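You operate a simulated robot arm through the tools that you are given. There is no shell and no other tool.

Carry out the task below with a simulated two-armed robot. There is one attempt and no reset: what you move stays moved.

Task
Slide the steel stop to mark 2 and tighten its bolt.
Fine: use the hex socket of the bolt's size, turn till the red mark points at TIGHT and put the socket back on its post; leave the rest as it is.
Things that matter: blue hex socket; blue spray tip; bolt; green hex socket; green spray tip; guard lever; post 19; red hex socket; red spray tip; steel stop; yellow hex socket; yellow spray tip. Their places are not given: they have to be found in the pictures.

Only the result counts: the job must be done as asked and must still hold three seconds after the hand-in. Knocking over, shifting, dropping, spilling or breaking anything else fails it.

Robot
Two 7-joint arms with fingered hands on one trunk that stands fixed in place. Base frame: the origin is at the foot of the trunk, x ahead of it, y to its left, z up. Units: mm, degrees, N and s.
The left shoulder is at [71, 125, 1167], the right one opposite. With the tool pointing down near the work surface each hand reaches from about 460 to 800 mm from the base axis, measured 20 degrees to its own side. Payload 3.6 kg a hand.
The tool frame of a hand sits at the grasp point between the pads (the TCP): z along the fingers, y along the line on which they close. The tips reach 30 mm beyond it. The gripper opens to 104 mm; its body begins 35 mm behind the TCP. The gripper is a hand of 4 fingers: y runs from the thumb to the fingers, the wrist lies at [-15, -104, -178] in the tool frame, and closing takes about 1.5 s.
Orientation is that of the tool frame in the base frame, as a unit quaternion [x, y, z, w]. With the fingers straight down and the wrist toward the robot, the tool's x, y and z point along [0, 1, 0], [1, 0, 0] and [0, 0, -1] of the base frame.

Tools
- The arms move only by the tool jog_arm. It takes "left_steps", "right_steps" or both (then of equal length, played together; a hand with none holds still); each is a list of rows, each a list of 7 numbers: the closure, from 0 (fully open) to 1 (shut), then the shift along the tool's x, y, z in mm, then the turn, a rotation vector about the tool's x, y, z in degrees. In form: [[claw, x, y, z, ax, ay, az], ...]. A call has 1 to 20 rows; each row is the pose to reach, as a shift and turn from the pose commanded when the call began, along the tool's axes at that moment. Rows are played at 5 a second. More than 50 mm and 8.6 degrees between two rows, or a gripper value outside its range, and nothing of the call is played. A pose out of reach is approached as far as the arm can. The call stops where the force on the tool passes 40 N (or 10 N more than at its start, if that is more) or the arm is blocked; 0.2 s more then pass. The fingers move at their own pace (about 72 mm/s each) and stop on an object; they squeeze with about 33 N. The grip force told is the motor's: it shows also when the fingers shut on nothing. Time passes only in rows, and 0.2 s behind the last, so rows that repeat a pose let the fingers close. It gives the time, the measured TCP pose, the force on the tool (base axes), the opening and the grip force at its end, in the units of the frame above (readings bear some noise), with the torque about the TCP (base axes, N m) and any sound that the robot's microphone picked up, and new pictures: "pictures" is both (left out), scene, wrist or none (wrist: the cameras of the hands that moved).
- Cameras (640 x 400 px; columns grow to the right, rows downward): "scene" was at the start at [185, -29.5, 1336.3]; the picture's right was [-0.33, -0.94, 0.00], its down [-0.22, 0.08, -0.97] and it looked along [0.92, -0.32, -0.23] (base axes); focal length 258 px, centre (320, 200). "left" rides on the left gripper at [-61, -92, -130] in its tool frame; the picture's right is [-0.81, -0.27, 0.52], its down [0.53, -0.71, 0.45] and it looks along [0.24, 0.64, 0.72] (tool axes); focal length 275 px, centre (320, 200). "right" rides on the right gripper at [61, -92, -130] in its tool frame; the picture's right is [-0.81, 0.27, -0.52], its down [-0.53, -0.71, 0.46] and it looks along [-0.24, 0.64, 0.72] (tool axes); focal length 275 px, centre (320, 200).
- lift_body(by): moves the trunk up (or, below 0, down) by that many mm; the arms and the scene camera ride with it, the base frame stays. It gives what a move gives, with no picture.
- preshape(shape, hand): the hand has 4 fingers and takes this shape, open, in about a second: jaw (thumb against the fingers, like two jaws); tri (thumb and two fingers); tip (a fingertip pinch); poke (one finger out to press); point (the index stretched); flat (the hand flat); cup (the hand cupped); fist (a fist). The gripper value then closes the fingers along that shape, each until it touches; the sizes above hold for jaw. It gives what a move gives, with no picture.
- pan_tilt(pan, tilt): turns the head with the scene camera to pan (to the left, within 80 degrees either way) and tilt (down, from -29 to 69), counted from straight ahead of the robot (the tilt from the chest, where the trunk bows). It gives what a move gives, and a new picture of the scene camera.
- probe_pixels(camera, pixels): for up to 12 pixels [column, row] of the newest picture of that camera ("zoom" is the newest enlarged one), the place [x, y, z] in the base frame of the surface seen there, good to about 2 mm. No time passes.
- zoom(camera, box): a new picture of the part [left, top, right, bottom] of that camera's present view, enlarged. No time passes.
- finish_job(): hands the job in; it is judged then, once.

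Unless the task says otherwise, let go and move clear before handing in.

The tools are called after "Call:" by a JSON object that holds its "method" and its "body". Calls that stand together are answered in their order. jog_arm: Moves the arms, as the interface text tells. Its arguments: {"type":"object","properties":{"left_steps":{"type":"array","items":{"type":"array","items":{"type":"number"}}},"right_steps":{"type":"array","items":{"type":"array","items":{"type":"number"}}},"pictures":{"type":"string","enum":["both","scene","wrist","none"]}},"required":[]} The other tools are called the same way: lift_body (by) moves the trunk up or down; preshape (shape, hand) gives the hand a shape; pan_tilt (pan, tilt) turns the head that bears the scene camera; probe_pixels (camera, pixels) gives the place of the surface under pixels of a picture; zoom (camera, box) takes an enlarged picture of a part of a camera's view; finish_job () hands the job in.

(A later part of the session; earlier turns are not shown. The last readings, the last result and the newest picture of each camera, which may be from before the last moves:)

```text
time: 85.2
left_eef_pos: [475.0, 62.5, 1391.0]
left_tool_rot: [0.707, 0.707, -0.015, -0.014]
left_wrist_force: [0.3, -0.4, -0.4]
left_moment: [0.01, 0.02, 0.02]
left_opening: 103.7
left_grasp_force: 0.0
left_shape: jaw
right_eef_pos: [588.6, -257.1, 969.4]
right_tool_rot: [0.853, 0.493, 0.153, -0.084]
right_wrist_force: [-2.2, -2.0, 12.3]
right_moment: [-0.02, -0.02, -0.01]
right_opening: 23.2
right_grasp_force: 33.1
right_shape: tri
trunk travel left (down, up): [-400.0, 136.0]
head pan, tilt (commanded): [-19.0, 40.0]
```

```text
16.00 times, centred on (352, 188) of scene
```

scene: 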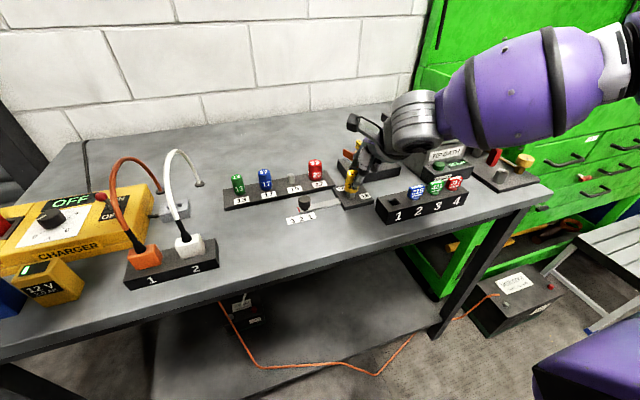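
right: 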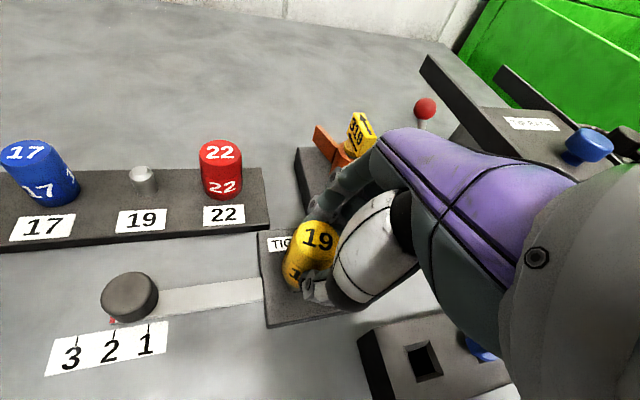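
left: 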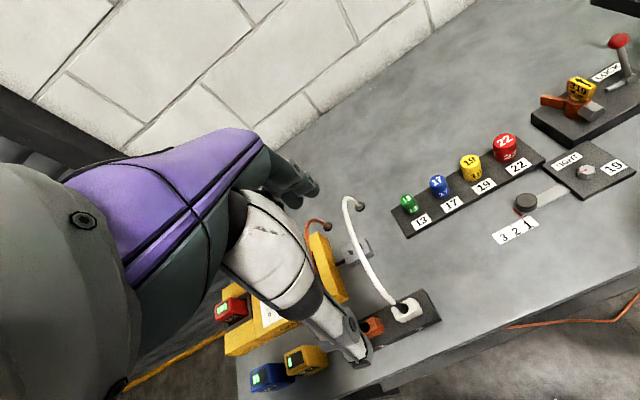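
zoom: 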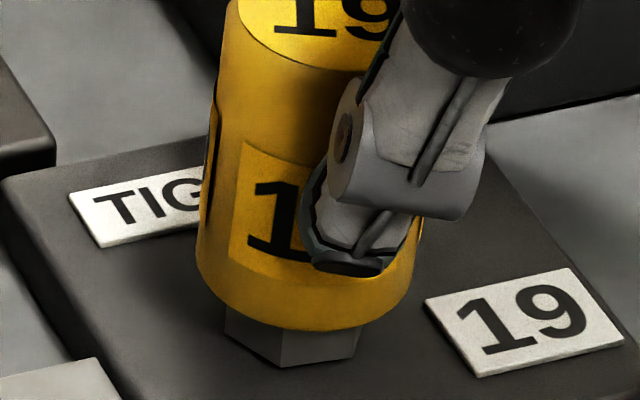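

Pressing again stops on the bevel (12 N, bottom ≈925.5). From the hex corners in the zoom, the bolt sits at ≈82° (not 90°), so I expect engagement a little further clockwise; I'll rotate slowly +16° about the axis under this light pressure.

Call:
{"method": "jog_arm", "body": {"right_steps": [[0.9, 0.07, -0.41, 0.02, -0.68, 0, 1.88], [0.9, 0.15, -0.82, 0.05, -1.35, 0, 3.76], [0.9, 0.25, -1.22, 0.09, -2.03, 0, 5.65], [0.9, 0.365, -1.63, 0.13, -2.7, 0, 7.53], [0.9, 0.5, -2.03, 0.17, -3.38, 0, 9.41], [0.9, 0.64, -2.43, 0.22, -4.06, 0, 11.29], [0.9, 0.64, -2.43, 0.22, -4.06, 0, 11.29]], "pictures": "none"}}

Call:
{"method": "zoom", "body": {"camera": "scene", "box": [332, 176, 372, 201]}}

```text
time: 86.8
left_eef_pos: [477.1, 62.6, 1391.5]
left_tool_rot: [0.707, 0.706, -0.015, -0.014]
left_wrist_force: [-0.4, -0.1, -0.8]
left_moment: [-0.01, 0.01, -0.02]
left_opening: 103.5
left_grasp_force: 0.2
left_shape: jaw
right_eef_pos: [587.6, -255.3, 967.9]
right_tool_rot: [0.9, 0.401, 0.157, -0.07]
right_wrist_force: [-1.0, -0.7, -0.4]
right_moment: [-0.03, 0.03, 0.0]
right_opening: 22.6
right_grasp_force: 32.6
right_shape: tri
trunk travel left (down, up): [-400.0, 136.0]
head pan, tilt (commanded): [-19.0, 40.0]
```

```text
16.00 times, centred on (352, 188) of scene
```

zoom: 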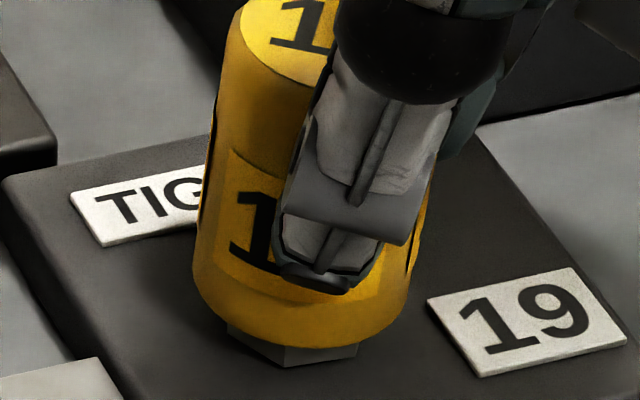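

The force dropped to ~0 and the socket sank ~3 mm (rim now at zoom row 347): it has engaged the hex. I'll lower further to seat it fully.

Call:
{"method": "jog_arm", "body": {"right_steps": [[0.9, -0.68, 0, 1.88, 0, 0, 0], [0.9, -1.36, 0, 3.77, 0, 0, 0], [0.9, -2.03, 0, 5.65, 0, 0, 0], [0.9, -2.7, 0, 7.5, 0, 0, 0], [0.9, -3.05, 0, 8.47, 0, 0, 0], [0.9, -3.05, 0, 8.47, 0, 0, 0]], "pictures": "none"}}

Call:
{"method": "zoom", "body": {"camera": "scene", "box": [332, 176, 372, 201]}}

```text
time: 88.2
left_eef_pos: [476.6, 62.2, 1390.4]
left_tool_rot: [0.707, 0.707, -0.016, -0.014]
left_wrist_force: [0.5, -0.1, -0.1]
left_moment: [0.01, 0.0, -0.01]
left_opening: 103.7
left_grasp_force: 0.0
left_shape: jaw
right_eef_pos: [588.3, -256.1, 959.5]
right_tool_rot: [0.9, 0.401, 0.158, -0.069]
right_wrist_force: [-0.9, -0.4, 0.2]
right_moment: [-0.02, 0.06, 0.01]
right_opening: 22.8
right_grasp_force: 33.4
right_shape: tri
trunk travel left (down, up): [-400.0, 136.0]
head pan, tilt (commanded): [-19.0, 40.0]
```

```text
16.00 times, centred on (352, 188) of scene
```

zoom: 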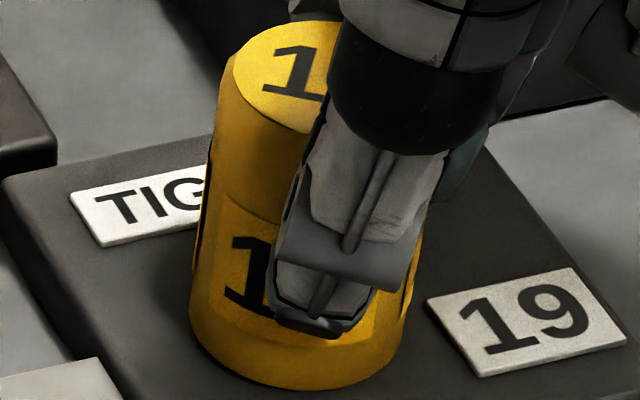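

The socket went down freely to the plate (rim at row 390, force ~0): it is seated on the hex. I'll now turn clockwise 20° slowly and check torque and slip.

Call:
{"method": "jog_arm", "body": {"right_steps": [[0.9, 0.16, -0.83, 0.06, -1.36, 0, 3.77], [0.9, 0.38, -1.64, 0.14, -2.71, 0, 7.53], [0.9, 0.64, -2.44, 0.23, -4.07, 0, 11.3], [0.9, 0.96, -3.2, 0.35, -5.42, 0, 15.07], [0.9, 1.32, -3.95, 0.48, -6.78, 0, 18.83], [0.9, 1.32, -3.95, 0.48, -6.78, 0, 18.83]], "pictures": "wrist"}}

Call:
{"method": "zoom", "body": {"camera": "scene", "box": [332, 176, 372, 201]}}

Call:
{"method": "zoom", "body": {"camera": "right", "box": [220, 180, 380, 340]}}

```text
time: 89.6
left_eef_pos: [476.4, 62.5, 1390.4]
left_tool_rot: [0.707, 0.707, -0.016, -0.015]
left_wrist_force: [0.6, -0.3, 0.0]
left_moment: [0.0, 0.0, 0.01]
left_opening: 103.8
left_grasp_force: 0.0
left_shape: jaw
right_eef_pos: [585.7, -251.9, 960.4]
right_tool_rot: [0.956, 0.238, 0.169, -0.041]
right_wrist_force: [1.1, -0.5, 2.8]
right_moment: [-0.06, -0.02, 0.03]
right_opening: 22.8
right_grasp_force: 32.9
right_shape: tri
trunk travel left (down, up): [-400.0, 136.0]
head pan, tilt (commanded): [-19.0, 40.0]
```

right: 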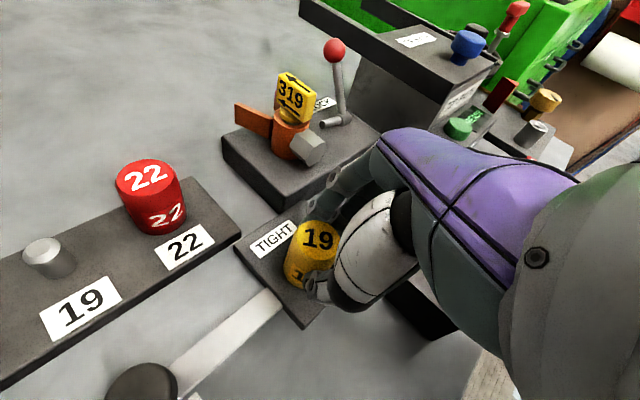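

```text
16.00 times, centred on (352, 188) of scene
```

zoom: 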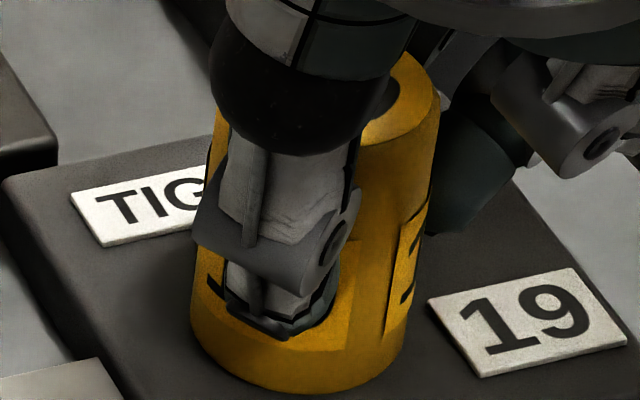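

```text
2.50 times, centred on (300, 260) of right
```

zoom: 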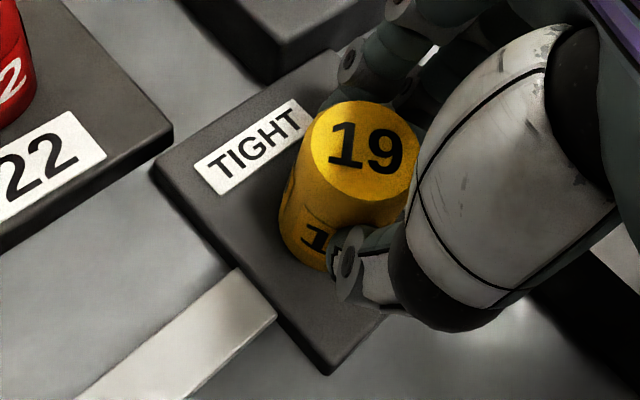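

The hand turned 20° with low torque; the "19" on the socket lags the hand only ~7° (grip give). I'll continue clockwise to hand yaw ≈90°.

Call:
{"method": "jog_arm", "body": {"right_steps": [[0.9, 0.16, -0.83, 0.06, -1.37, 0, 3.76], [0.9, 0.37, -1.64, 0.13, -2.74, 0, 7.53], [0.9, 0.64, -2.43, 0.23, -4.12, 0, 11.29], [0.9, 0.95, -3.21, 0.34, -5.49, 0, 15.06], [0.9, 1.32, -3.96, 0.47, -6.86, 0, 18.82], [0.9, 1.73, -4.68, 0.62, -8.23, 0, 22.58], [0.9, 2.19, -5.36, 0.79, -9.6, 0, 26.35], [0.9, 2.19, -5.36, 0.79, -9.6, 0, 26.35]], "pictures": "wrist"}}

Call:
{"method": "zoom", "body": {"camera": "scene", "box": [322, 165, 382, 205]}}

Call:
{"method": "zoom", "body": {"camera": "right", "box": [220, 180, 380, 340]}}

```text
time: 91.4
left_eef_pos: [476.9, 62.2, 1389.9]
left_tool_rot: [0.707, 0.707, -0.016, -0.014]
left_wrist_force: [0.5, 0.1, 0.1]
left_moment: [0.04, -0.01, 0.01]
left_opening: 103.7
left_grasp_force: 0.1
left_shape: jaw
right_eef_pos: [586.0, -245.7, 958.1]
right_tool_rot: [0.985, 0.0, 0.173, 0.001]
right_wrist_force: [4.3, -4.0, 4.8]
right_moment: [-0.11, -0.04, 0.05]
right_opening: 22.5
right_grasp_force: 32.6
right_shape: tri
trunk travel left (down, up): [-400.0, 136.0]
head pan, tilt (commanded): [-19.0, 40.0]
```

right: 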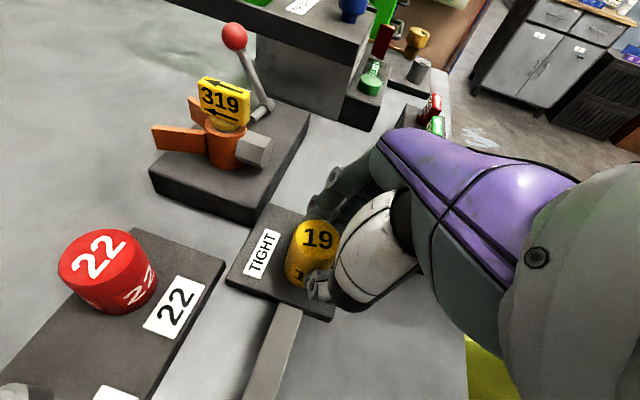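

```text
10.00 times, centred on (352, 185) of scene
```

zoom: 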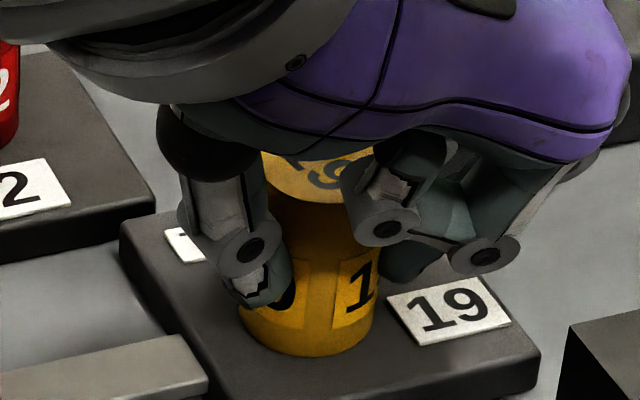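

```text
2.50 times, centred on (300, 260) of right
```

zoom: 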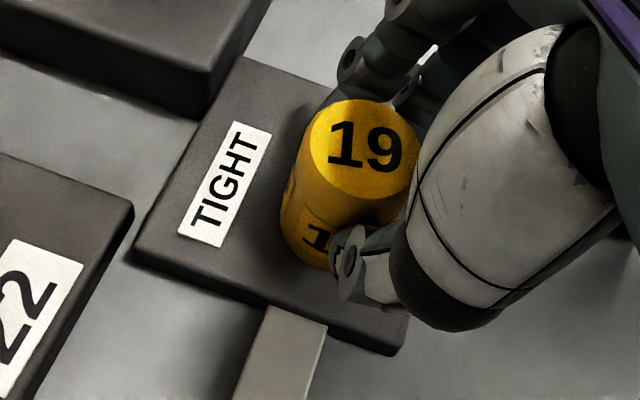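

Hand and socket turned together to hand yaw 90°; roughly 40° remains and the hand is near its limit. I'll open slightly (≈9 mm clearance per side), swing the hand back to yaw 30° around the socket, and look.

Call:
{"method": "jog_arm", "body": {"right_steps": [[0.75, 0, 0, 0, 0, 0, 0], [0.6, 0, 0, 0, 0, 0, 0], [0.6, 0, 0, 0, 0, 0, 0], [0.6, 0, 0, 0, 0, 0, 0]], "pictures": "wrist"}}

Call:
{"method": "zoom", "body": {"camera": "scene", "box": [322, 165, 382, 205]}}

Call:
{"method": "zoom", "body": {"camera": "right", "box": [220, 180, 380, 340]}}

```text
time: 92.4
left_eef_pos: [477.1, 63.6, 1390.1]
left_tool_rot: [0.707, 0.707, -0.016, -0.015]
left_wrist_force: [-0.7, -0.3, -0.7]
left_moment: [0.04, -0.01, 0.01]
left_opening: 103.7
left_grasp_force: 0.0
left_shape: jaw
right_eef_pos: [584.9, -246.8, 959.1]
right_tool_rot: [0.985, 0.0, 0.174, 0.002]
right_wrist_force: [-0.5, -0.3, 0.0]
right_moment: [-0.02, 0.0, 0.06]
right_opening: 41.6
right_grasp_force: 0.0
right_shape: tri
trunk travel left (down, up): [-400.0, 136.0]
head pan, tilt (commanded): [-19.0, 40.0]
```

right: 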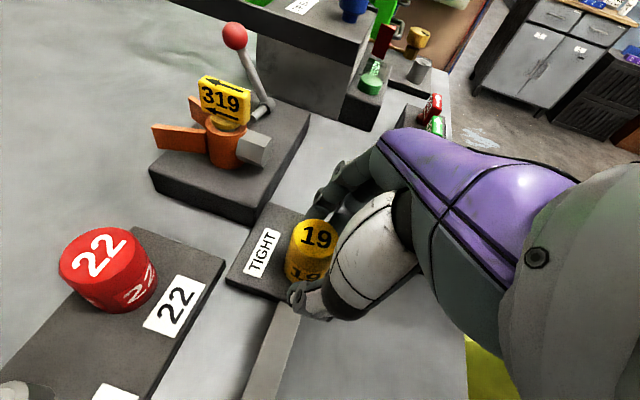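

```text
10.00 times, centred on (352, 185) of scene
```

zoom: 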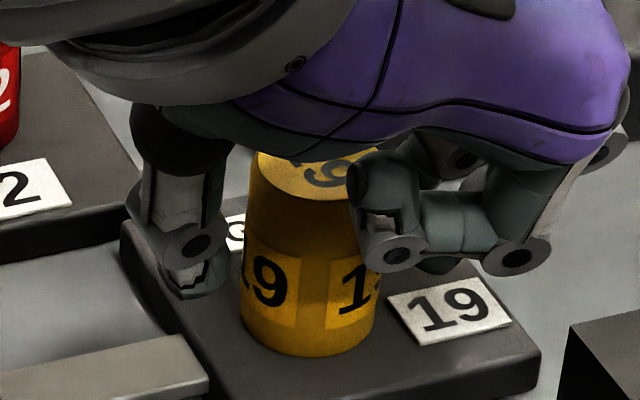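

```text
2.50 times, centred on (300, 260) of right
```

zoom: 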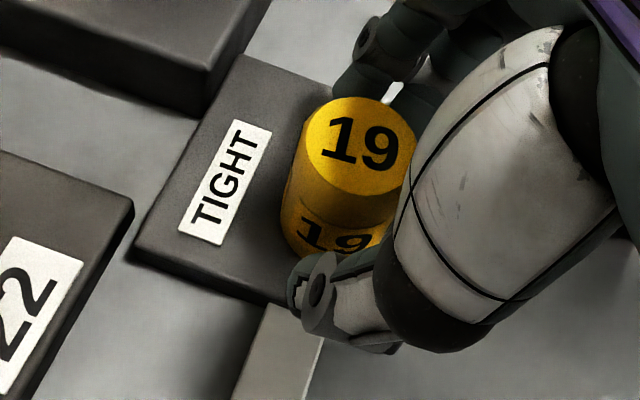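

The socket stands on its own on the bolt; its side label now faces ≈111° (was ≈142° on engagement), so the bolt has turned about 30°. I'll swing the open hand back around the socket to yaw 15° for the next stroke.

Call:
{"method": "jog_arm", "body": {"right_steps": [[0.6, -0.13, 1.26, -0.05, 2.05, 0, -5.64], [0.6, -0.15, 2.52, -0.05, 4.09, 0, -11.29], [0.6, -0.04, 3.78, -0.01, 6.14, 0, -16.93], [0.6, 0.21, 5.01, 0.08, 8.18, 0, -22.57], [0.6, 0.56, 6.22, 0.2, 10.23, 0, -28.2], [0.6, 1.03, 7.38, 0.38, 12.28, 0, -33.86], [0.6, 1.62, 8.48, 0.59, 14.32, 0, -39.5], [0.6, 2.3, 9.5, 0.84, 16.37, 0, -45.14], [0.6, 3.09, 10.45, 1.12, 18.41, 0, -50.79], [0.6, 3.97, 11.3, 1.44, 20.46, 0, -56.43], [0.6, 4.92, 12.06, 1.78, 22.5, 0, -62.07], [0.6, 5.94, 12.7, 2.16, 24.55, 0, -67.7], [0.6, 6.48, 12.98, 2.35, 25.58, 0, -70.54], [0.6, 6.48, 12.98, 2.35, 25.58, 0, -70.54]], "pictures": "both"}}

Call:
{"method": "zoom", "body": {"camera": "scene", "box": [322, 165, 382, 205]}}

Call:
{"method": "zoom", "body": {"camera": "right", "box": [220, 180, 380, 340]}}

```text
time: 95.4
left_eef_pos: [477.9, 62.7, 1390.1]
left_tool_rot: [0.707, 0.707, -0.016, -0.014]
left_wrist_force: [-0.5, 0.2, 0.3]
left_moment: [0.0, 0.01, -0.01]
left_opening: 103.8
left_grasp_force: 0.1
left_shape: jaw
right_eef_pos: [592.7, -260.2, 961.1]
right_tool_rot: [0.781, 0.6, 0.137, -0.104]
right_wrist_force: [0.1, -0.1, -0.5]
right_moment: [0.0, -0.01, 0.02]
right_opening: 41.7
right_grasp_force: 0.1
right_shape: tri
trunk travel left (down, up): [-400.0, 136.0]
head pan, tilt (commanded): [-19.0, 40.0]
```

scene: 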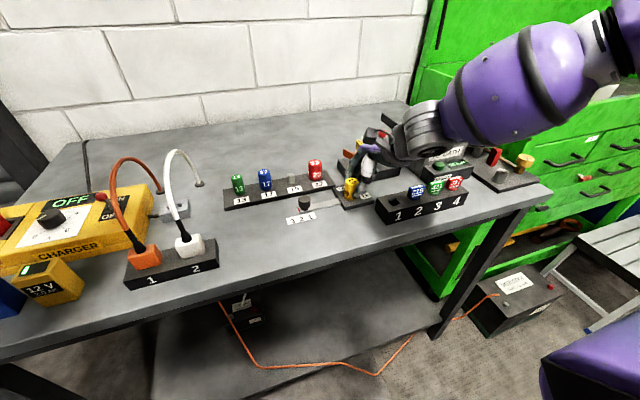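
right: 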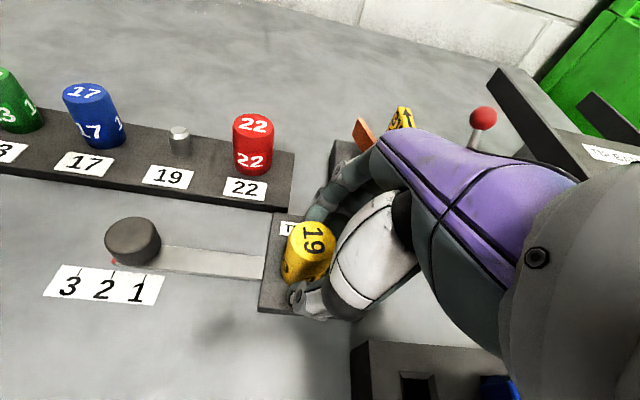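

```text
10.00 times, centred on (352, 185) of scene
```

zoom: 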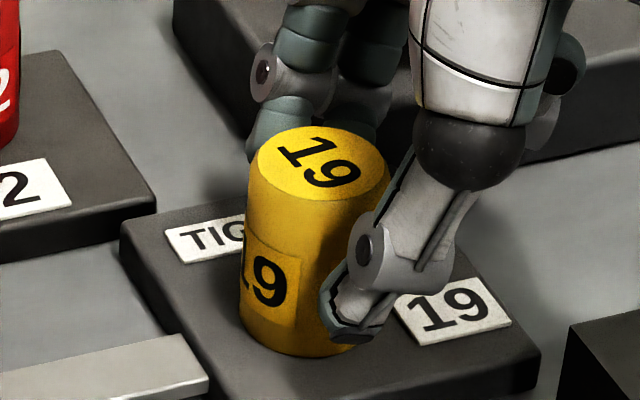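

```text
2.50 times, centred on (300, 260) of right
```

zoom: 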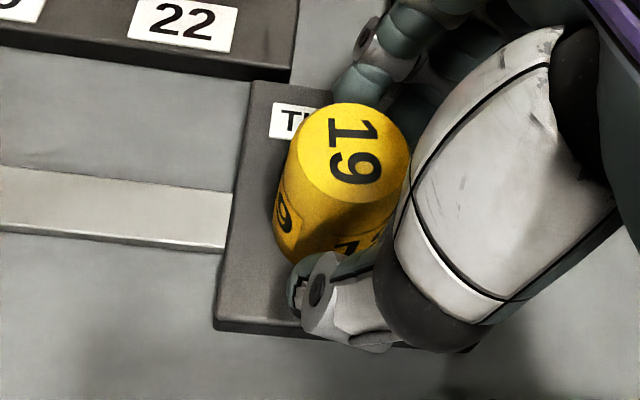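

The top "19" now reads at azimuth ≈195° (270° at start), i.e. the socket has turned ~73°, bolt ~35° from its start. When aligned with TIGHT, a side label should face the scene camera squarely. I'll close the grip again here at yaw 15°.

Call:
{"method": "jog_arm", "body": {"right_steps": [[0.7, 0, 0, 0, 0, 0, 0], [0.8, 0, 0, 0, 0, 0, 0], [0.9, 0, 0, 0, 0, 0, 0], [0.95, 0, 0, 0, 0, 0, 0], [0.95, 0, 0, 0, 0, 0, 0], [0.95, 0, 0, 0, 0, 0, 0]], "pictures": "none"}}

Call:
{"method": "zoom", "body": {"camera": "scene", "box": [322, 165, 382, 205]}}

Call:
{"method": "zoom", "body": {"camera": "right", "box": [220, 180, 380, 340]}}

```text
time: 96.8
left_eef_pos: [476.4, 63.4, 1391.1]
left_tool_rot: [0.707, 0.707, -0.015, -0.015]
left_wrist_force: [0.4, 0.7, 0.0]
left_moment: [-0.02, 0.02, -0.03]
left_opening: 103.7
left_grasp_force: 0.0
left_shape: jaw
right_eef_pos: [592.9, -259.6, 960.2]
right_tool_rot: [0.781, 0.6, 0.138, -0.104]
right_wrist_force: [-1.0, 0.4, 0.6]
right_moment: [0.02, 0.02, 0.01]
right_opening: 22.9
right_grasp_force: 33.3
right_shape: tri
trunk travel left (down, up): [-400.0, 136.0]
head pan, tilt (commanded): [-19.0, 40.0]
```

```text
10.00 times, centred on (352, 185) of scene
```

zoom: 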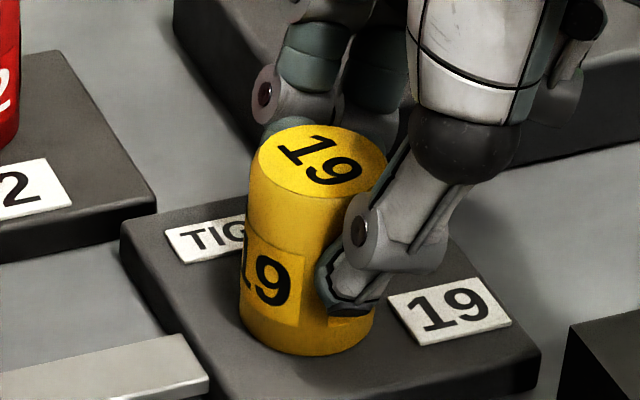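

```text
2.50 times, centred on (300, 260) of right
```

zoom: 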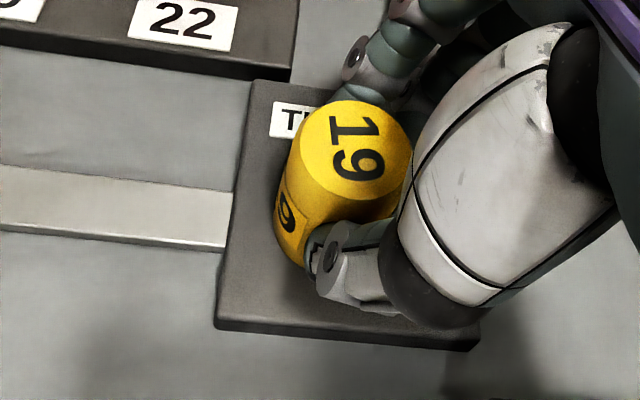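

Grip is firm at 33 N. I'll turn the hand clockwise from 15° to 63° in 4° steps about the bolt axis.

Call:
{"method": "jog_arm", "body": {"right_steps": [[0.95, 0.11, -0.85, 0.04, -1.36, 0, 3.76], [0.95, 0.27, -1.68, 0.09, -2.72, 0, 7.52], [0.95, 0.49, -2.51, 0.17, -4.08, 0, 11.28], [0.95, 0.76, -3.31, 0.26, -5.45, 0, 15.04], [0.95, 1.08, -4.09, 0.38, -6.81, 0, 18.8], [0.95, 1.45, -4.85, 0.51, -8.17, 0, 22.56], [0.95, 1.88, -5.58, 0.66, -9.53, 0, 26.32], [0.95, 2.35, -6.28, 0.83, -10.89, 0, 30.08], [0.95, 2.86, -6.94, 1.01, -12.25, 0, 33.84], [0.95, 3.42, -7.55, 1.21, -13.62, 0, 37.6], [0.95, 4.01, -8.13, 1.43, -14.98, 0, 41.36], [0.95, 4.64, -8.67, 1.65, -16.34, 0, 45.12], [0.95, 4.64, -8.67, 1.65, -16.34, 0, 45.12]], "pictures": "wrist"}}

Call:
{"method": "zoom", "body": {"camera": "scene", "box": [322, 165, 382, 205]}}

Call:
{"method": "zoom", "body": {"camera": "right", "box": [220, 180, 380, 340]}}

```text
time: 99.6
left_eef_pos: [477.5, 63.3, 1390.5]
left_tool_rot: [0.707, 0.707, -0.015, -0.014]
left_wrist_force: [-0.1, 0.3, 0.5]
left_moment: [0.0, 0.02, -0.01]
left_opening: 103.8
left_grasp_force: 0.1
left_shape: jaw
right_eef_pos: [585.6, -252.4, 959.5]
right_tool_rot: [0.957, 0.231, 0.169, -0.039]
right_wrist_force: [4.5, -1.2, 5.7]
right_moment: [-0.06, -0.14, 0.08]
right_opening: 22.6
right_grasp_force: 33.2
right_shape: tri
trunk travel left (down, up): [-400.0, 136.0]
head pan, tilt (commanded): [-19.0, 40.0]
```

right: 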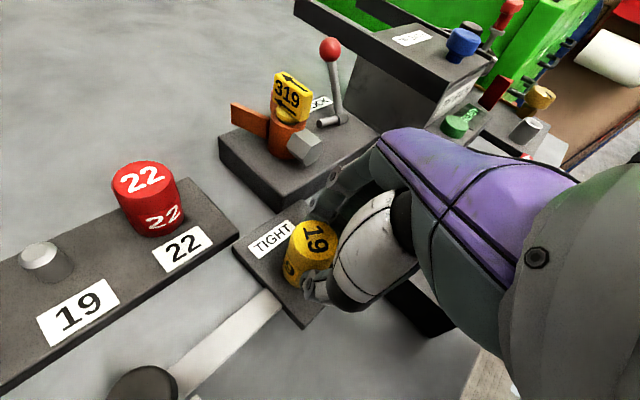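

```text
10.00 times, centred on (352, 185) of scene
```

zoom: 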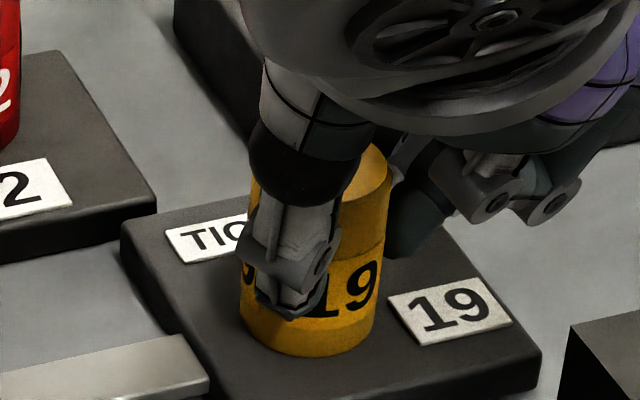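

```text
2.50 times, centred on (300, 260) of right
```

zoom: 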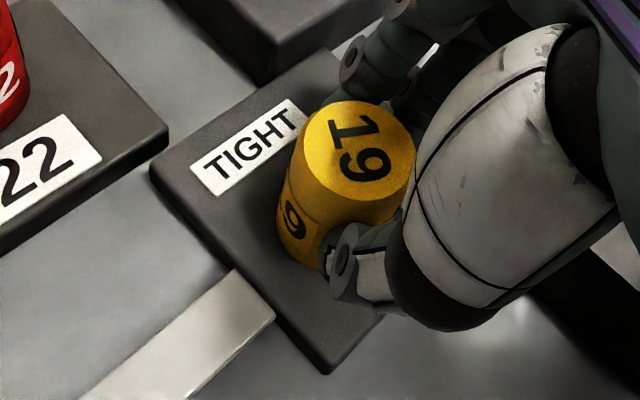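

The hand turned 48°, but the "19" on the socket turned noticeably less. I'll probe the digits to measure the socket's actual angle.

Call:
{"method": "probe_pixels", "body": {"camera": "zoom", "pixels": [[352, 124], [371, 165], [336, 160], [362, 143], [330, 127], [385, 150]]}}

```text
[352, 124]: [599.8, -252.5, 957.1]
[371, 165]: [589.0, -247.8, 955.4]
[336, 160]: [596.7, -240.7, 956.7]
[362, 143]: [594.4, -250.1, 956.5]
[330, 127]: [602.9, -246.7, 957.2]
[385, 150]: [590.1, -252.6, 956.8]
```

By the top digits the socket appears turned ~115–120°, but side labels disagree, so I'll check the bolt's mark directly: release and re-grip without twist, then lift the socket straight off.

Call:
{"method": "jog_arm", "body": {"right_steps": [[0.7, 0, 0, 0, 0, 0, 0], [0.65, 0, 0, 0, 0, 0, 0], [0.65, 0, 0, 0, 0, 0, 0], [0.65, 0, 0, 0, 0, 0, 0]], "pictures": "wrist"}}

Call:
{"method": "zoom", "body": {"camera": "scene", "box": [322, 165, 382, 205]}}

Call:
{"method": "zoom", "body": {"camera": "right", "box": [220, 180, 380, 340]}}

```text
time: 100.6
left_eef_pos: [476.6, 62.8, 1390.3]
left_tool_rot: [0.707, 0.707, -0.016, -0.013]
left_wrist_force: [-0.5, -0.7, 0.3]
left_moment: [-0.02, -0.03, 0.03]
left_opening: 103.5
left_grasp_force: 0.0
left_shape: jaw
right_eef_pos: [584.8, -253.0, 959.4]
right_tool_rot: [0.958, 0.23, 0.168, -0.039]
right_wrist_force: [-0.6, 0.7, 0.5]
right_moment: [0.05, 0.0, -0.01]
right_opening: 36.2
right_grasp_force: 0.0
right_shape: tri
trunk travel left (down, up): [-400.0, 136.0]
head pan, tilt (commanded): [-19.0, 40.0]
```

right: 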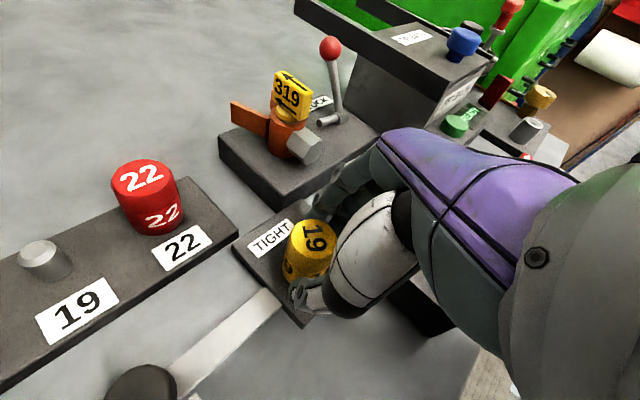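

```text
10.00 times, centred on (352, 185) of scene
```

zoom: 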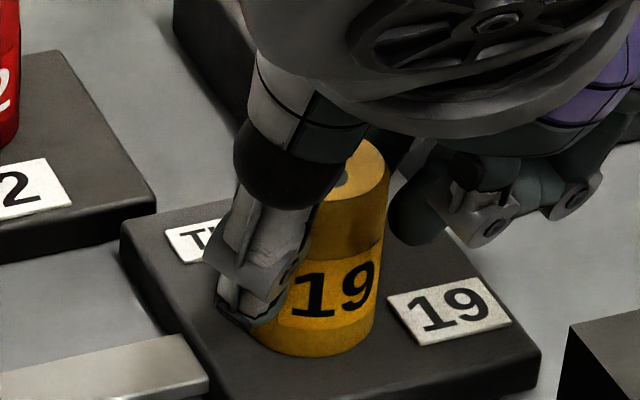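

```text
2.50 times, centred on (300, 260) of right
```

zoom: 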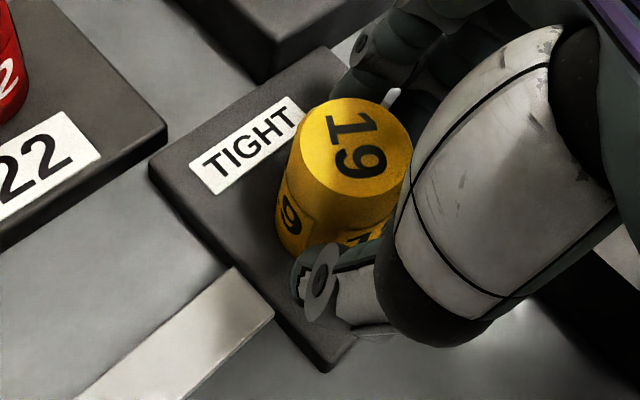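

The released socket shows three side labels at 120° spacing; by this reading it has turned ~100° since engaging, so I must check the mark now. I'll re-grip without twist and lift straight up.

Call:
{"method": "jog_arm", "body": {"right_steps": [[0.8, 0, 0, 0, 0, 0, 0], [0.95, 0, 0, 0, 0, 0, 0], [0.95, 0, 0, 0, 0, 0, 0], [0.95, 0, 0, 0, 0, 0, 0]], "pictures": "none"}}

Call:
{"method": "zoom", "body": {"camera": "scene", "box": [322, 165, 382, 205]}}

```text
time: 101.6
left_eef_pos: [476.0, 62.8, 1390.9]
left_tool_rot: [0.707, 0.707, -0.014, -0.014]
left_wrist_force: [-0.1, 0.2, 0.2]
left_moment: [0.01, -0.02, 0.03]
left_opening: 104.0
left_grasp_force: 0.0
left_shape: jaw
right_eef_pos: [585.4, -251.7, 958.6]
right_tool_rot: [0.958, 0.23, 0.167, -0.04]
right_wrist_force: [0.0, 0.4, 0.0]
right_moment: [-0.01, 0.01, -0.02]
right_opening: 22.2
right_grasp_force: 32.7
right_shape: tri
trunk travel left (down, up): [-400.0, 136.0]
head pan, tilt (commanded): [-19.0, 40.0]
```

```text
10.00 times, centred on (352, 185) of scene
```

zoom: 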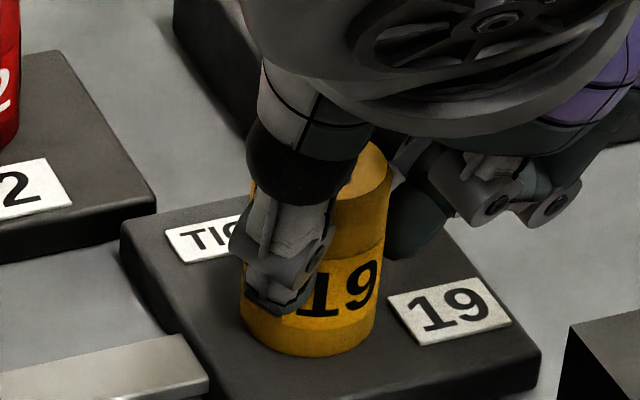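

Call:
{"method": "jog_arm", "body": {"right_steps": [[0.95, 1.7, 0, -4.7, 0, 0, 0], [0.95, 3.38, 0, -9.41, 0, 0, 0], [0.95, 6.76, 0, -18.8, 0, 0, 0], [0.95, 11.8, 0, -32.9, 0, 0, 0], [0.95, 16.9, 0, -47, 0, 0, 0], [0.95, 23.7, 0, -65.9, 0, 0, 0], [0.95, 23.7, 0, -65.9, 0, 0, 0]], "pictures": "both"}}

Call:
{"method": "zoom", "body": {"camera": "scene", "box": [332, 176, 372, 201]}}

Call:
{"method": "zoom", "body": {"camera": "right", "box": [220, 180, 380, 340]}}

```text
time: 103.2
left_eef_pos: [477.1, 62.3, 1390.2]
left_tool_rot: [0.708, 0.706, -0.016, -0.014]
left_wrist_force: [-0.6, 1.1, 0.5]
left_moment: [0.02, 0.01, 0.0]
left_opening: 103.8
left_grasp_force: 0.1
left_shape: jaw
right_eef_pos: [585.1, -251.1, 1029.0]
right_tool_rot: [0.958, 0.23, 0.168, -0.039]
right_wrist_force: [0.0, -0.5, -1.3]
right_moment: [-0.02, 0.02, 0.02]
right_opening: 22.3
right_grasp_force: 32.5
right_shape: tri
trunk travel left (down, up): [-400.0, 136.0]
head pan, tilt (commanded): [-19.0, 40.0]
```

scene: 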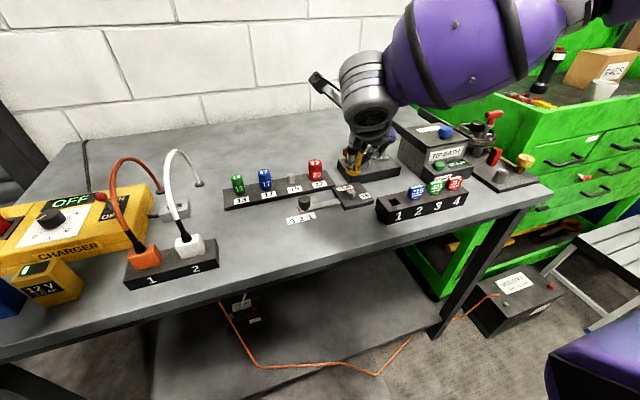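
right: 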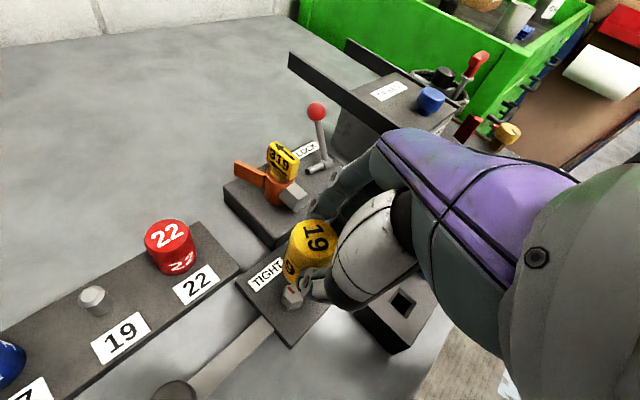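

```text
16.00 times, centred on (352, 188) of scene
```

zoom: 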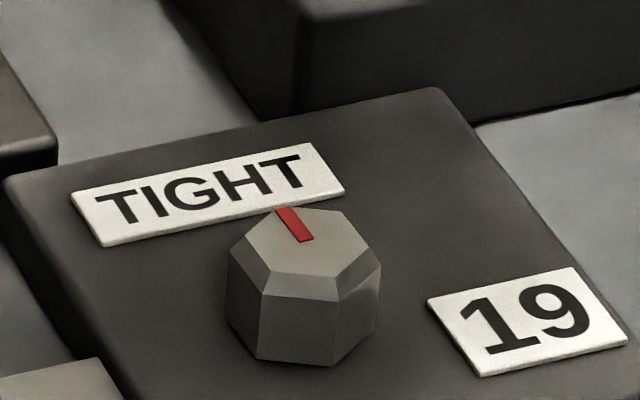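

```text
2.50 times, centred on (300, 260) of right
```

zoom: 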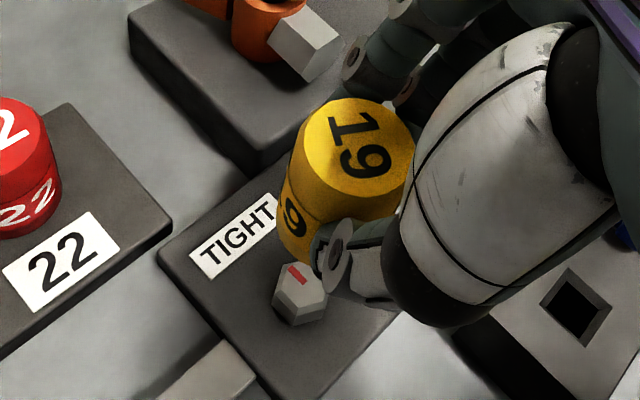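

The red mark now points up toward TIGHT (zoom pixels (306,240)→(283,210)). I'll measure its direction precisely in both cameras.

Call:
{"method": "zoom", "body": {"camera": "right", "box": [260, 260, 325, 315]}}

```text
7.27 times, centred on (292, 288) of right
```

zoom: 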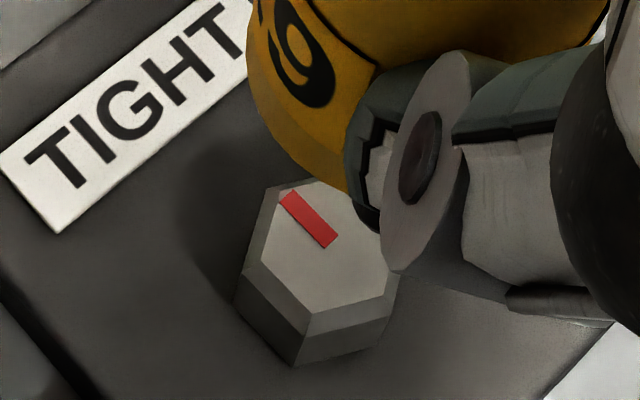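

Call:
{"method": "probe_pixels", "body": {"camera": "zoom", "pixels": [[287, 196], [331, 243], [309, 219], [283, 190], [262, 265], [310, 305], [390, 275], [40, 195], [230, 45], [60, 225], [20, 155], [245, 290]]}}

Call:
{"method": "zoom", "body": {"camera": "scene", "box": [340, 182, 364, 197]}}

```text
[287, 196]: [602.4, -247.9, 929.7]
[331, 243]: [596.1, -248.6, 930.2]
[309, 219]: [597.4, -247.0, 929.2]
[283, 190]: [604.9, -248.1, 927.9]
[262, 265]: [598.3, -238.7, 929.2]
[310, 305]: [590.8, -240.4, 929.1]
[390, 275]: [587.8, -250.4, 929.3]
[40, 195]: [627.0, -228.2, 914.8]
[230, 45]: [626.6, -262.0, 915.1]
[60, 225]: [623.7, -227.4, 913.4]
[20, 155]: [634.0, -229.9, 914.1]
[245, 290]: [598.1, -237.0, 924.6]
```

```text
16.00 times, centred on (352, 190) of scene
```

zoom: 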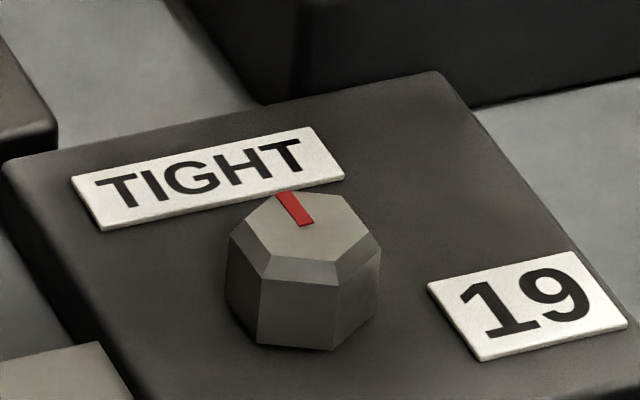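

Using the camera geometry, the mark's azimuth is ≈0–4° while TIGHT lies at 0°, so the bolt is tight. Now I'll turn the hand back to yaw 0° (raising 15 mm) to carry the socket back to post 19.

Call:
{"method": "jog_arm", "body": {"right_steps": [[0.95, 1.3, 1.44, -1.52, 2.68, 0, -7.41], [0.95, 2.6, 2.88, -3.05, 5.35, 0, -14.8], [0.95, 3.9, 4.3, -4.6, 8.0, 0, -22.2], [0.95, 5.2, 5.75, -6.1, 10.7, 0, -29.65], [0.95, 6.5, 7.2, -7.6, 13.4, 0, -37.1], [0.95, 7.8, 8.6, -9.15, 16.05, 0, -44.5], [0.95, 9.1, 10.1, -10.7, 18.7, 0, -51.9], [0.95, 10.4, 11.5, -12.2, 21.4, 0, -59.3], [0.95, 10.4, 11.5, -12.2, 21.4, 0, -59.3]], "pictures": "both"}}

Call:
{"method": "zoom", "body": {"camera": "scene", "box": [270, 140, 390, 240]}}

```text
time: 105.2
left_eef_pos: [477.4, 62.7, 1391.5]
left_tool_rot: [0.707, 0.707, -0.015, -0.015]
left_wrist_force: [0.6, 0.4, 0.2]
left_moment: [0.0, 0.01, -0.03]
left_opening: 103.6
left_grasp_force: 0.0
left_shape: jaw
right_eef_pos: [594.8, -258.7, 1045.4]
right_tool_rot: [0.696, 0.697, 0.122, -0.121]
right_wrist_force: [-0.1, -0.7, -0.7]
right_moment: [0.01, -0.02, 0.03]
right_opening: 21.9
right_grasp_force: 32.5
right_shape: tri
trunk travel left (down, up): [-400.0, 136.0]
head pan, tilt (commanded): [-19.0, 40.0]
```

scene: 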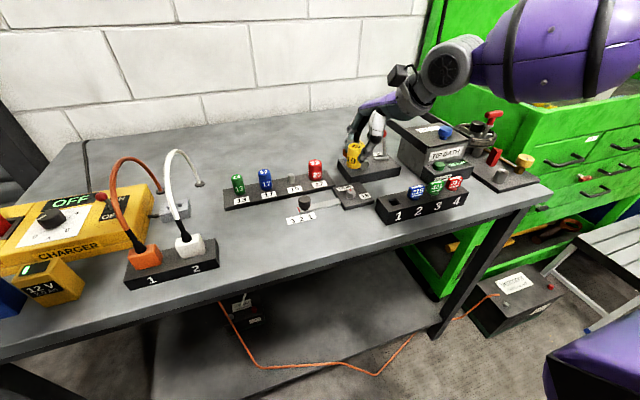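
right: 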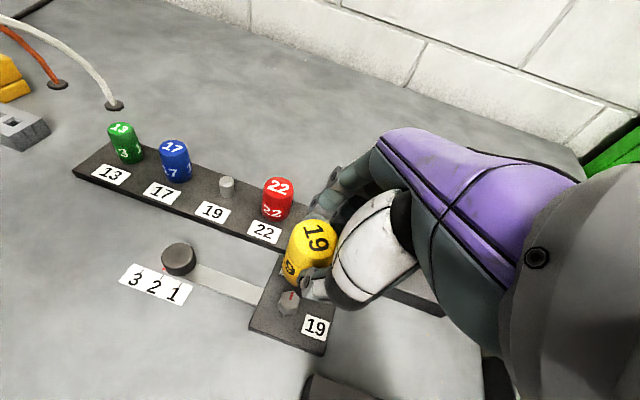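

```text
4.00 times, centred on (330, 190) of scene
```

zoom: 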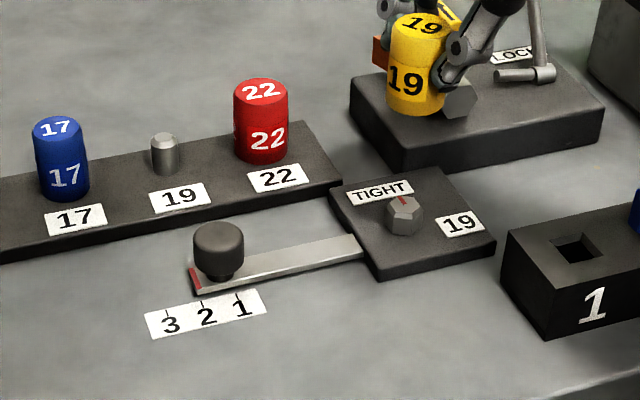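

The mark clearly points at TIGHT and the stop's red line is still at mark 2. I'll carry the socket back over post 19.

Call:
{"method": "jog_arm", "body": {"right_steps": [[0.95, 22, 20, 8, 0, 0, 0], [0.95, 44, 40, 16, 0, 0, 0], [0.95, 66, 60, 24, 0, 0, 0], [0.95, 88, 80, 32, 0, 0, 0], [0.95, 108.3, 100, 44.7, 0, 0, 0], [0.95, 106.6, 100, 49.4, 0, 0, 0], [0.95, 106.6, 100, 49.4, 0, 0, 0]], "pictures": "both"}}

Call:
{"method": "zoom", "body": {"camera": "scene", "box": [260, 135, 340, 200]}}

Call:
{"method": "zoom", "body": {"camera": "right", "box": [200, 180, 420, 380]}}

```text
time: 106.8
left_eef_pos: [477.0, 62.1, 1389.7]
left_tool_rot: [0.707, 0.707, -0.016, -0.014]
left_wrist_force: [-0.9, -0.5, -0.1]
left_moment: [0.01, -0.04, -0.01]
left_opening: 103.7
left_grasp_force: 0.0
left_shape: jaw
right_eef_pos: [695.4, -144.6, 1032.7]
right_tool_rot: [0.696, 0.698, 0.121, -0.12]
right_wrist_force: [0.4, 0.5, -1.9]
right_moment: [0.0, 0.03, 0.03]
right_opening: 22.0
right_grasp_force: 33.0
right_shape: tri
trunk travel left (down, up): [-400.0, 136.0]
head pan, tilt (commanded): [-19.0, 40.0]
```

scene: 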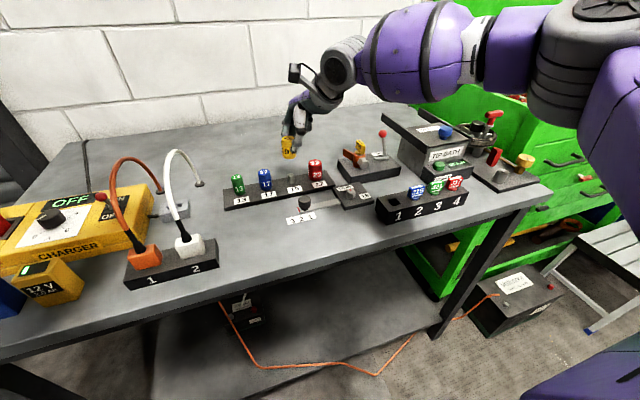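
right: 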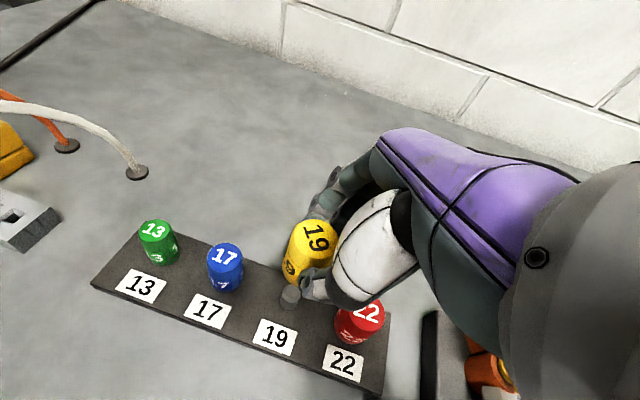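

```text
6.15 times, centred on (300, 168) of scene
```

zoom: 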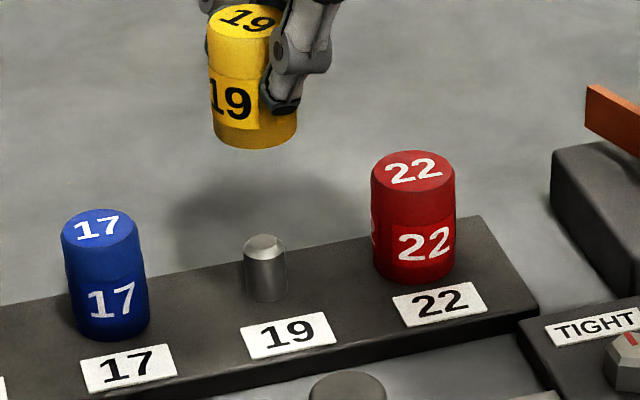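

```text
2.00 times, centred on (310, 280) of right
```

zoom: 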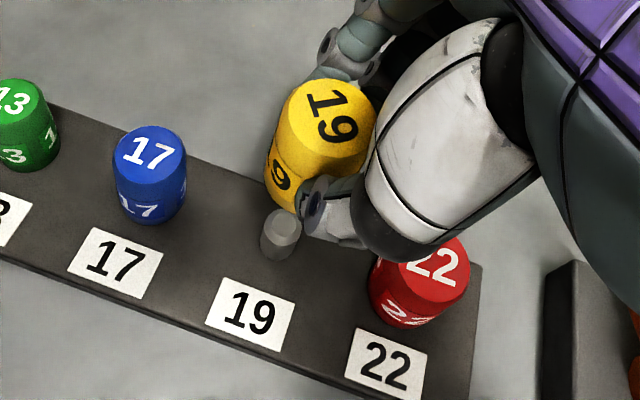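

Over post 19, the socket's axis is about 1.3 mm too far left (+y) of the post by the scene image. I'll correct and lower until the bottom is ≈6 mm above the post top (936).

Call:
{"method": "jog_arm", "body": {"right_steps": [[0.95, -4.5, -0.5, 9.6, 0, 0, 0], [0.95, -8.3, -0.5, 20, 0, 0, 0], [0.95, -12.2, -0.5, 30.5, 0, 0, 0], [0.95, -16.2, -0.5, 41, 0, 0, 0], [0.95, -16.2, -0.5, 41, 0, 0, 0], [0.95, -16.2, -0.5, 41, 0, 0, 0]], "pictures": "both"}}

Call:
{"method": "zoom", "body": {"camera": "scene", "box": [270, 160, 310, 185]}}

Call:
{"method": "zoom", "body": {"camera": "right", "box": [200, 180, 420, 380]}}

```text
time: 108.2
left_eef_pos: [476.3, 62.5, 1389.7]
left_tool_rot: [0.708, 0.706, -0.016, -0.015]
left_wrist_force: [0.0, 0.3, -0.1]
left_moment: [0.0, -0.02, 0.01]
left_opening: 103.5
left_grasp_force: 0.0
left_shape: jaw
right_eef_pos: [693.2, -144.7, 990.3]
right_tool_rot: [0.696, 0.697, 0.121, -0.12]
right_wrist_force: [0.4, -0.6, -0.5]
right_moment: [0.03, -0.01, -0.02]
right_opening: 22.1
right_grasp_force: 32.7
right_shape: tri
trunk travel left (down, up): [-400.0, 136.0]
head pan, tilt (commanded): [-19.0, 40.0]
```

scene: 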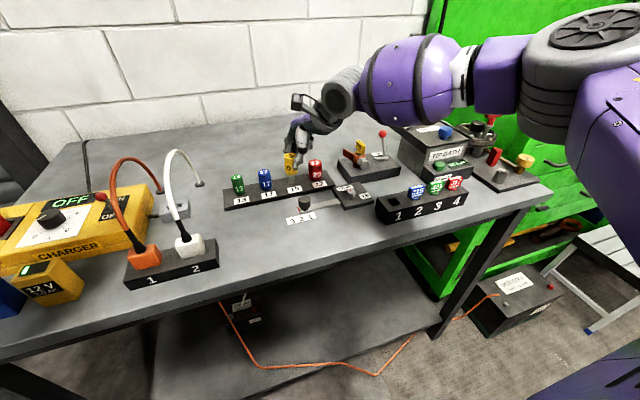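
right: 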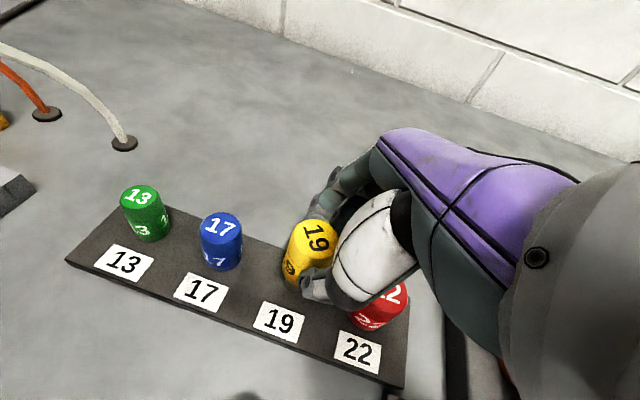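

```text
16.00 times, centred on (290, 172) of scene
```

zoom: 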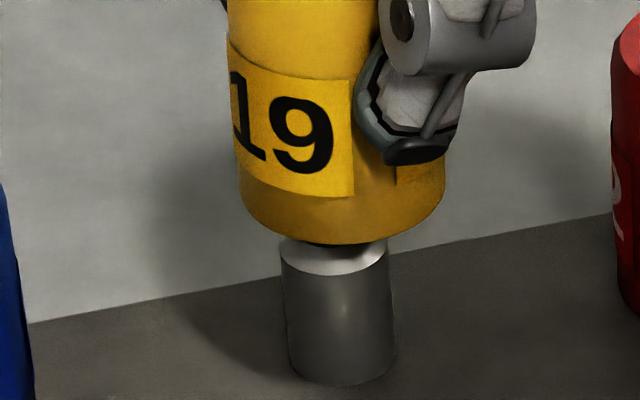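

```text
2.00 times, centred on (310, 280) of right
```

zoom: 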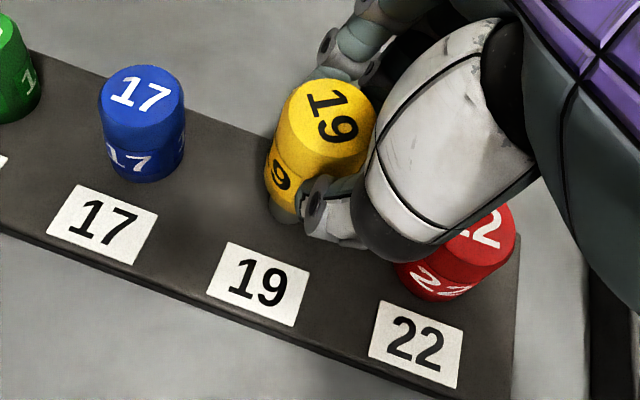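

The socket sits ~9 mm above the post and ~0.9 mm too far right; I'll correct that and lower 20 mm over the post, watching the force.

Call:
{"method": "jog_arm", "body": {"right_steps": [[0.95, 0.75, 0.3, 0.27, 0, 0, 0], [0.95, -0.95, 0.3, 4.97, 0, 0, 0], [0.95, -2.0, 0.3, 7.8, 0, 0, 0], [0.95, -3.0, 0.3, 10.6, 0, 0, 0], [0.95, -4.04, 0.3, 13.4, 0, 0, 0], [0.95, -5.06, 0.3, 16.2, 0, 0, 0], [0.95, -6.1, 0.3, 19.1, 0, 0, 0], [0.95, -6.1, 0.3, 19.1, 0, 0, 0]], "pictures": "none"}}

Call:
{"method": "zoom", "body": {"camera": "scene", "box": [270, 160, 310, 185]}}

```text
time: 110.0
left_eef_pos: [476.4, 63.9, 1389.6]
left_tool_rot: [0.707, 0.707, -0.016, -0.014]
left_wrist_force: [0.3, 0.0, 0.3]
left_moment: [0.0, 0.02, 0.0]
left_opening: 103.6
left_grasp_force: 0.1
left_shape: jaw
right_eef_pos: [694.5, -143.4, 969.7]
right_tool_rot: [0.696, 0.698, 0.121, -0.121]
right_wrist_force: [0.1, 0.0, -1.1]
right_moment: [-0.01, -0.01, 0.01]
right_opening: 22.2
right_grasp_force: 33.1
right_shape: tri
trunk travel left (down, up): [-400.0, 136.0]
head pan, tilt (commanded): [-19.0, 40.0]
```

```text
16.00 times, centred on (290, 172) of scene
```

zoom: 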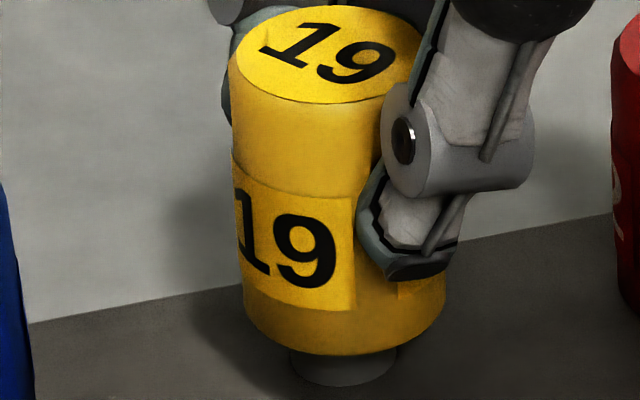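

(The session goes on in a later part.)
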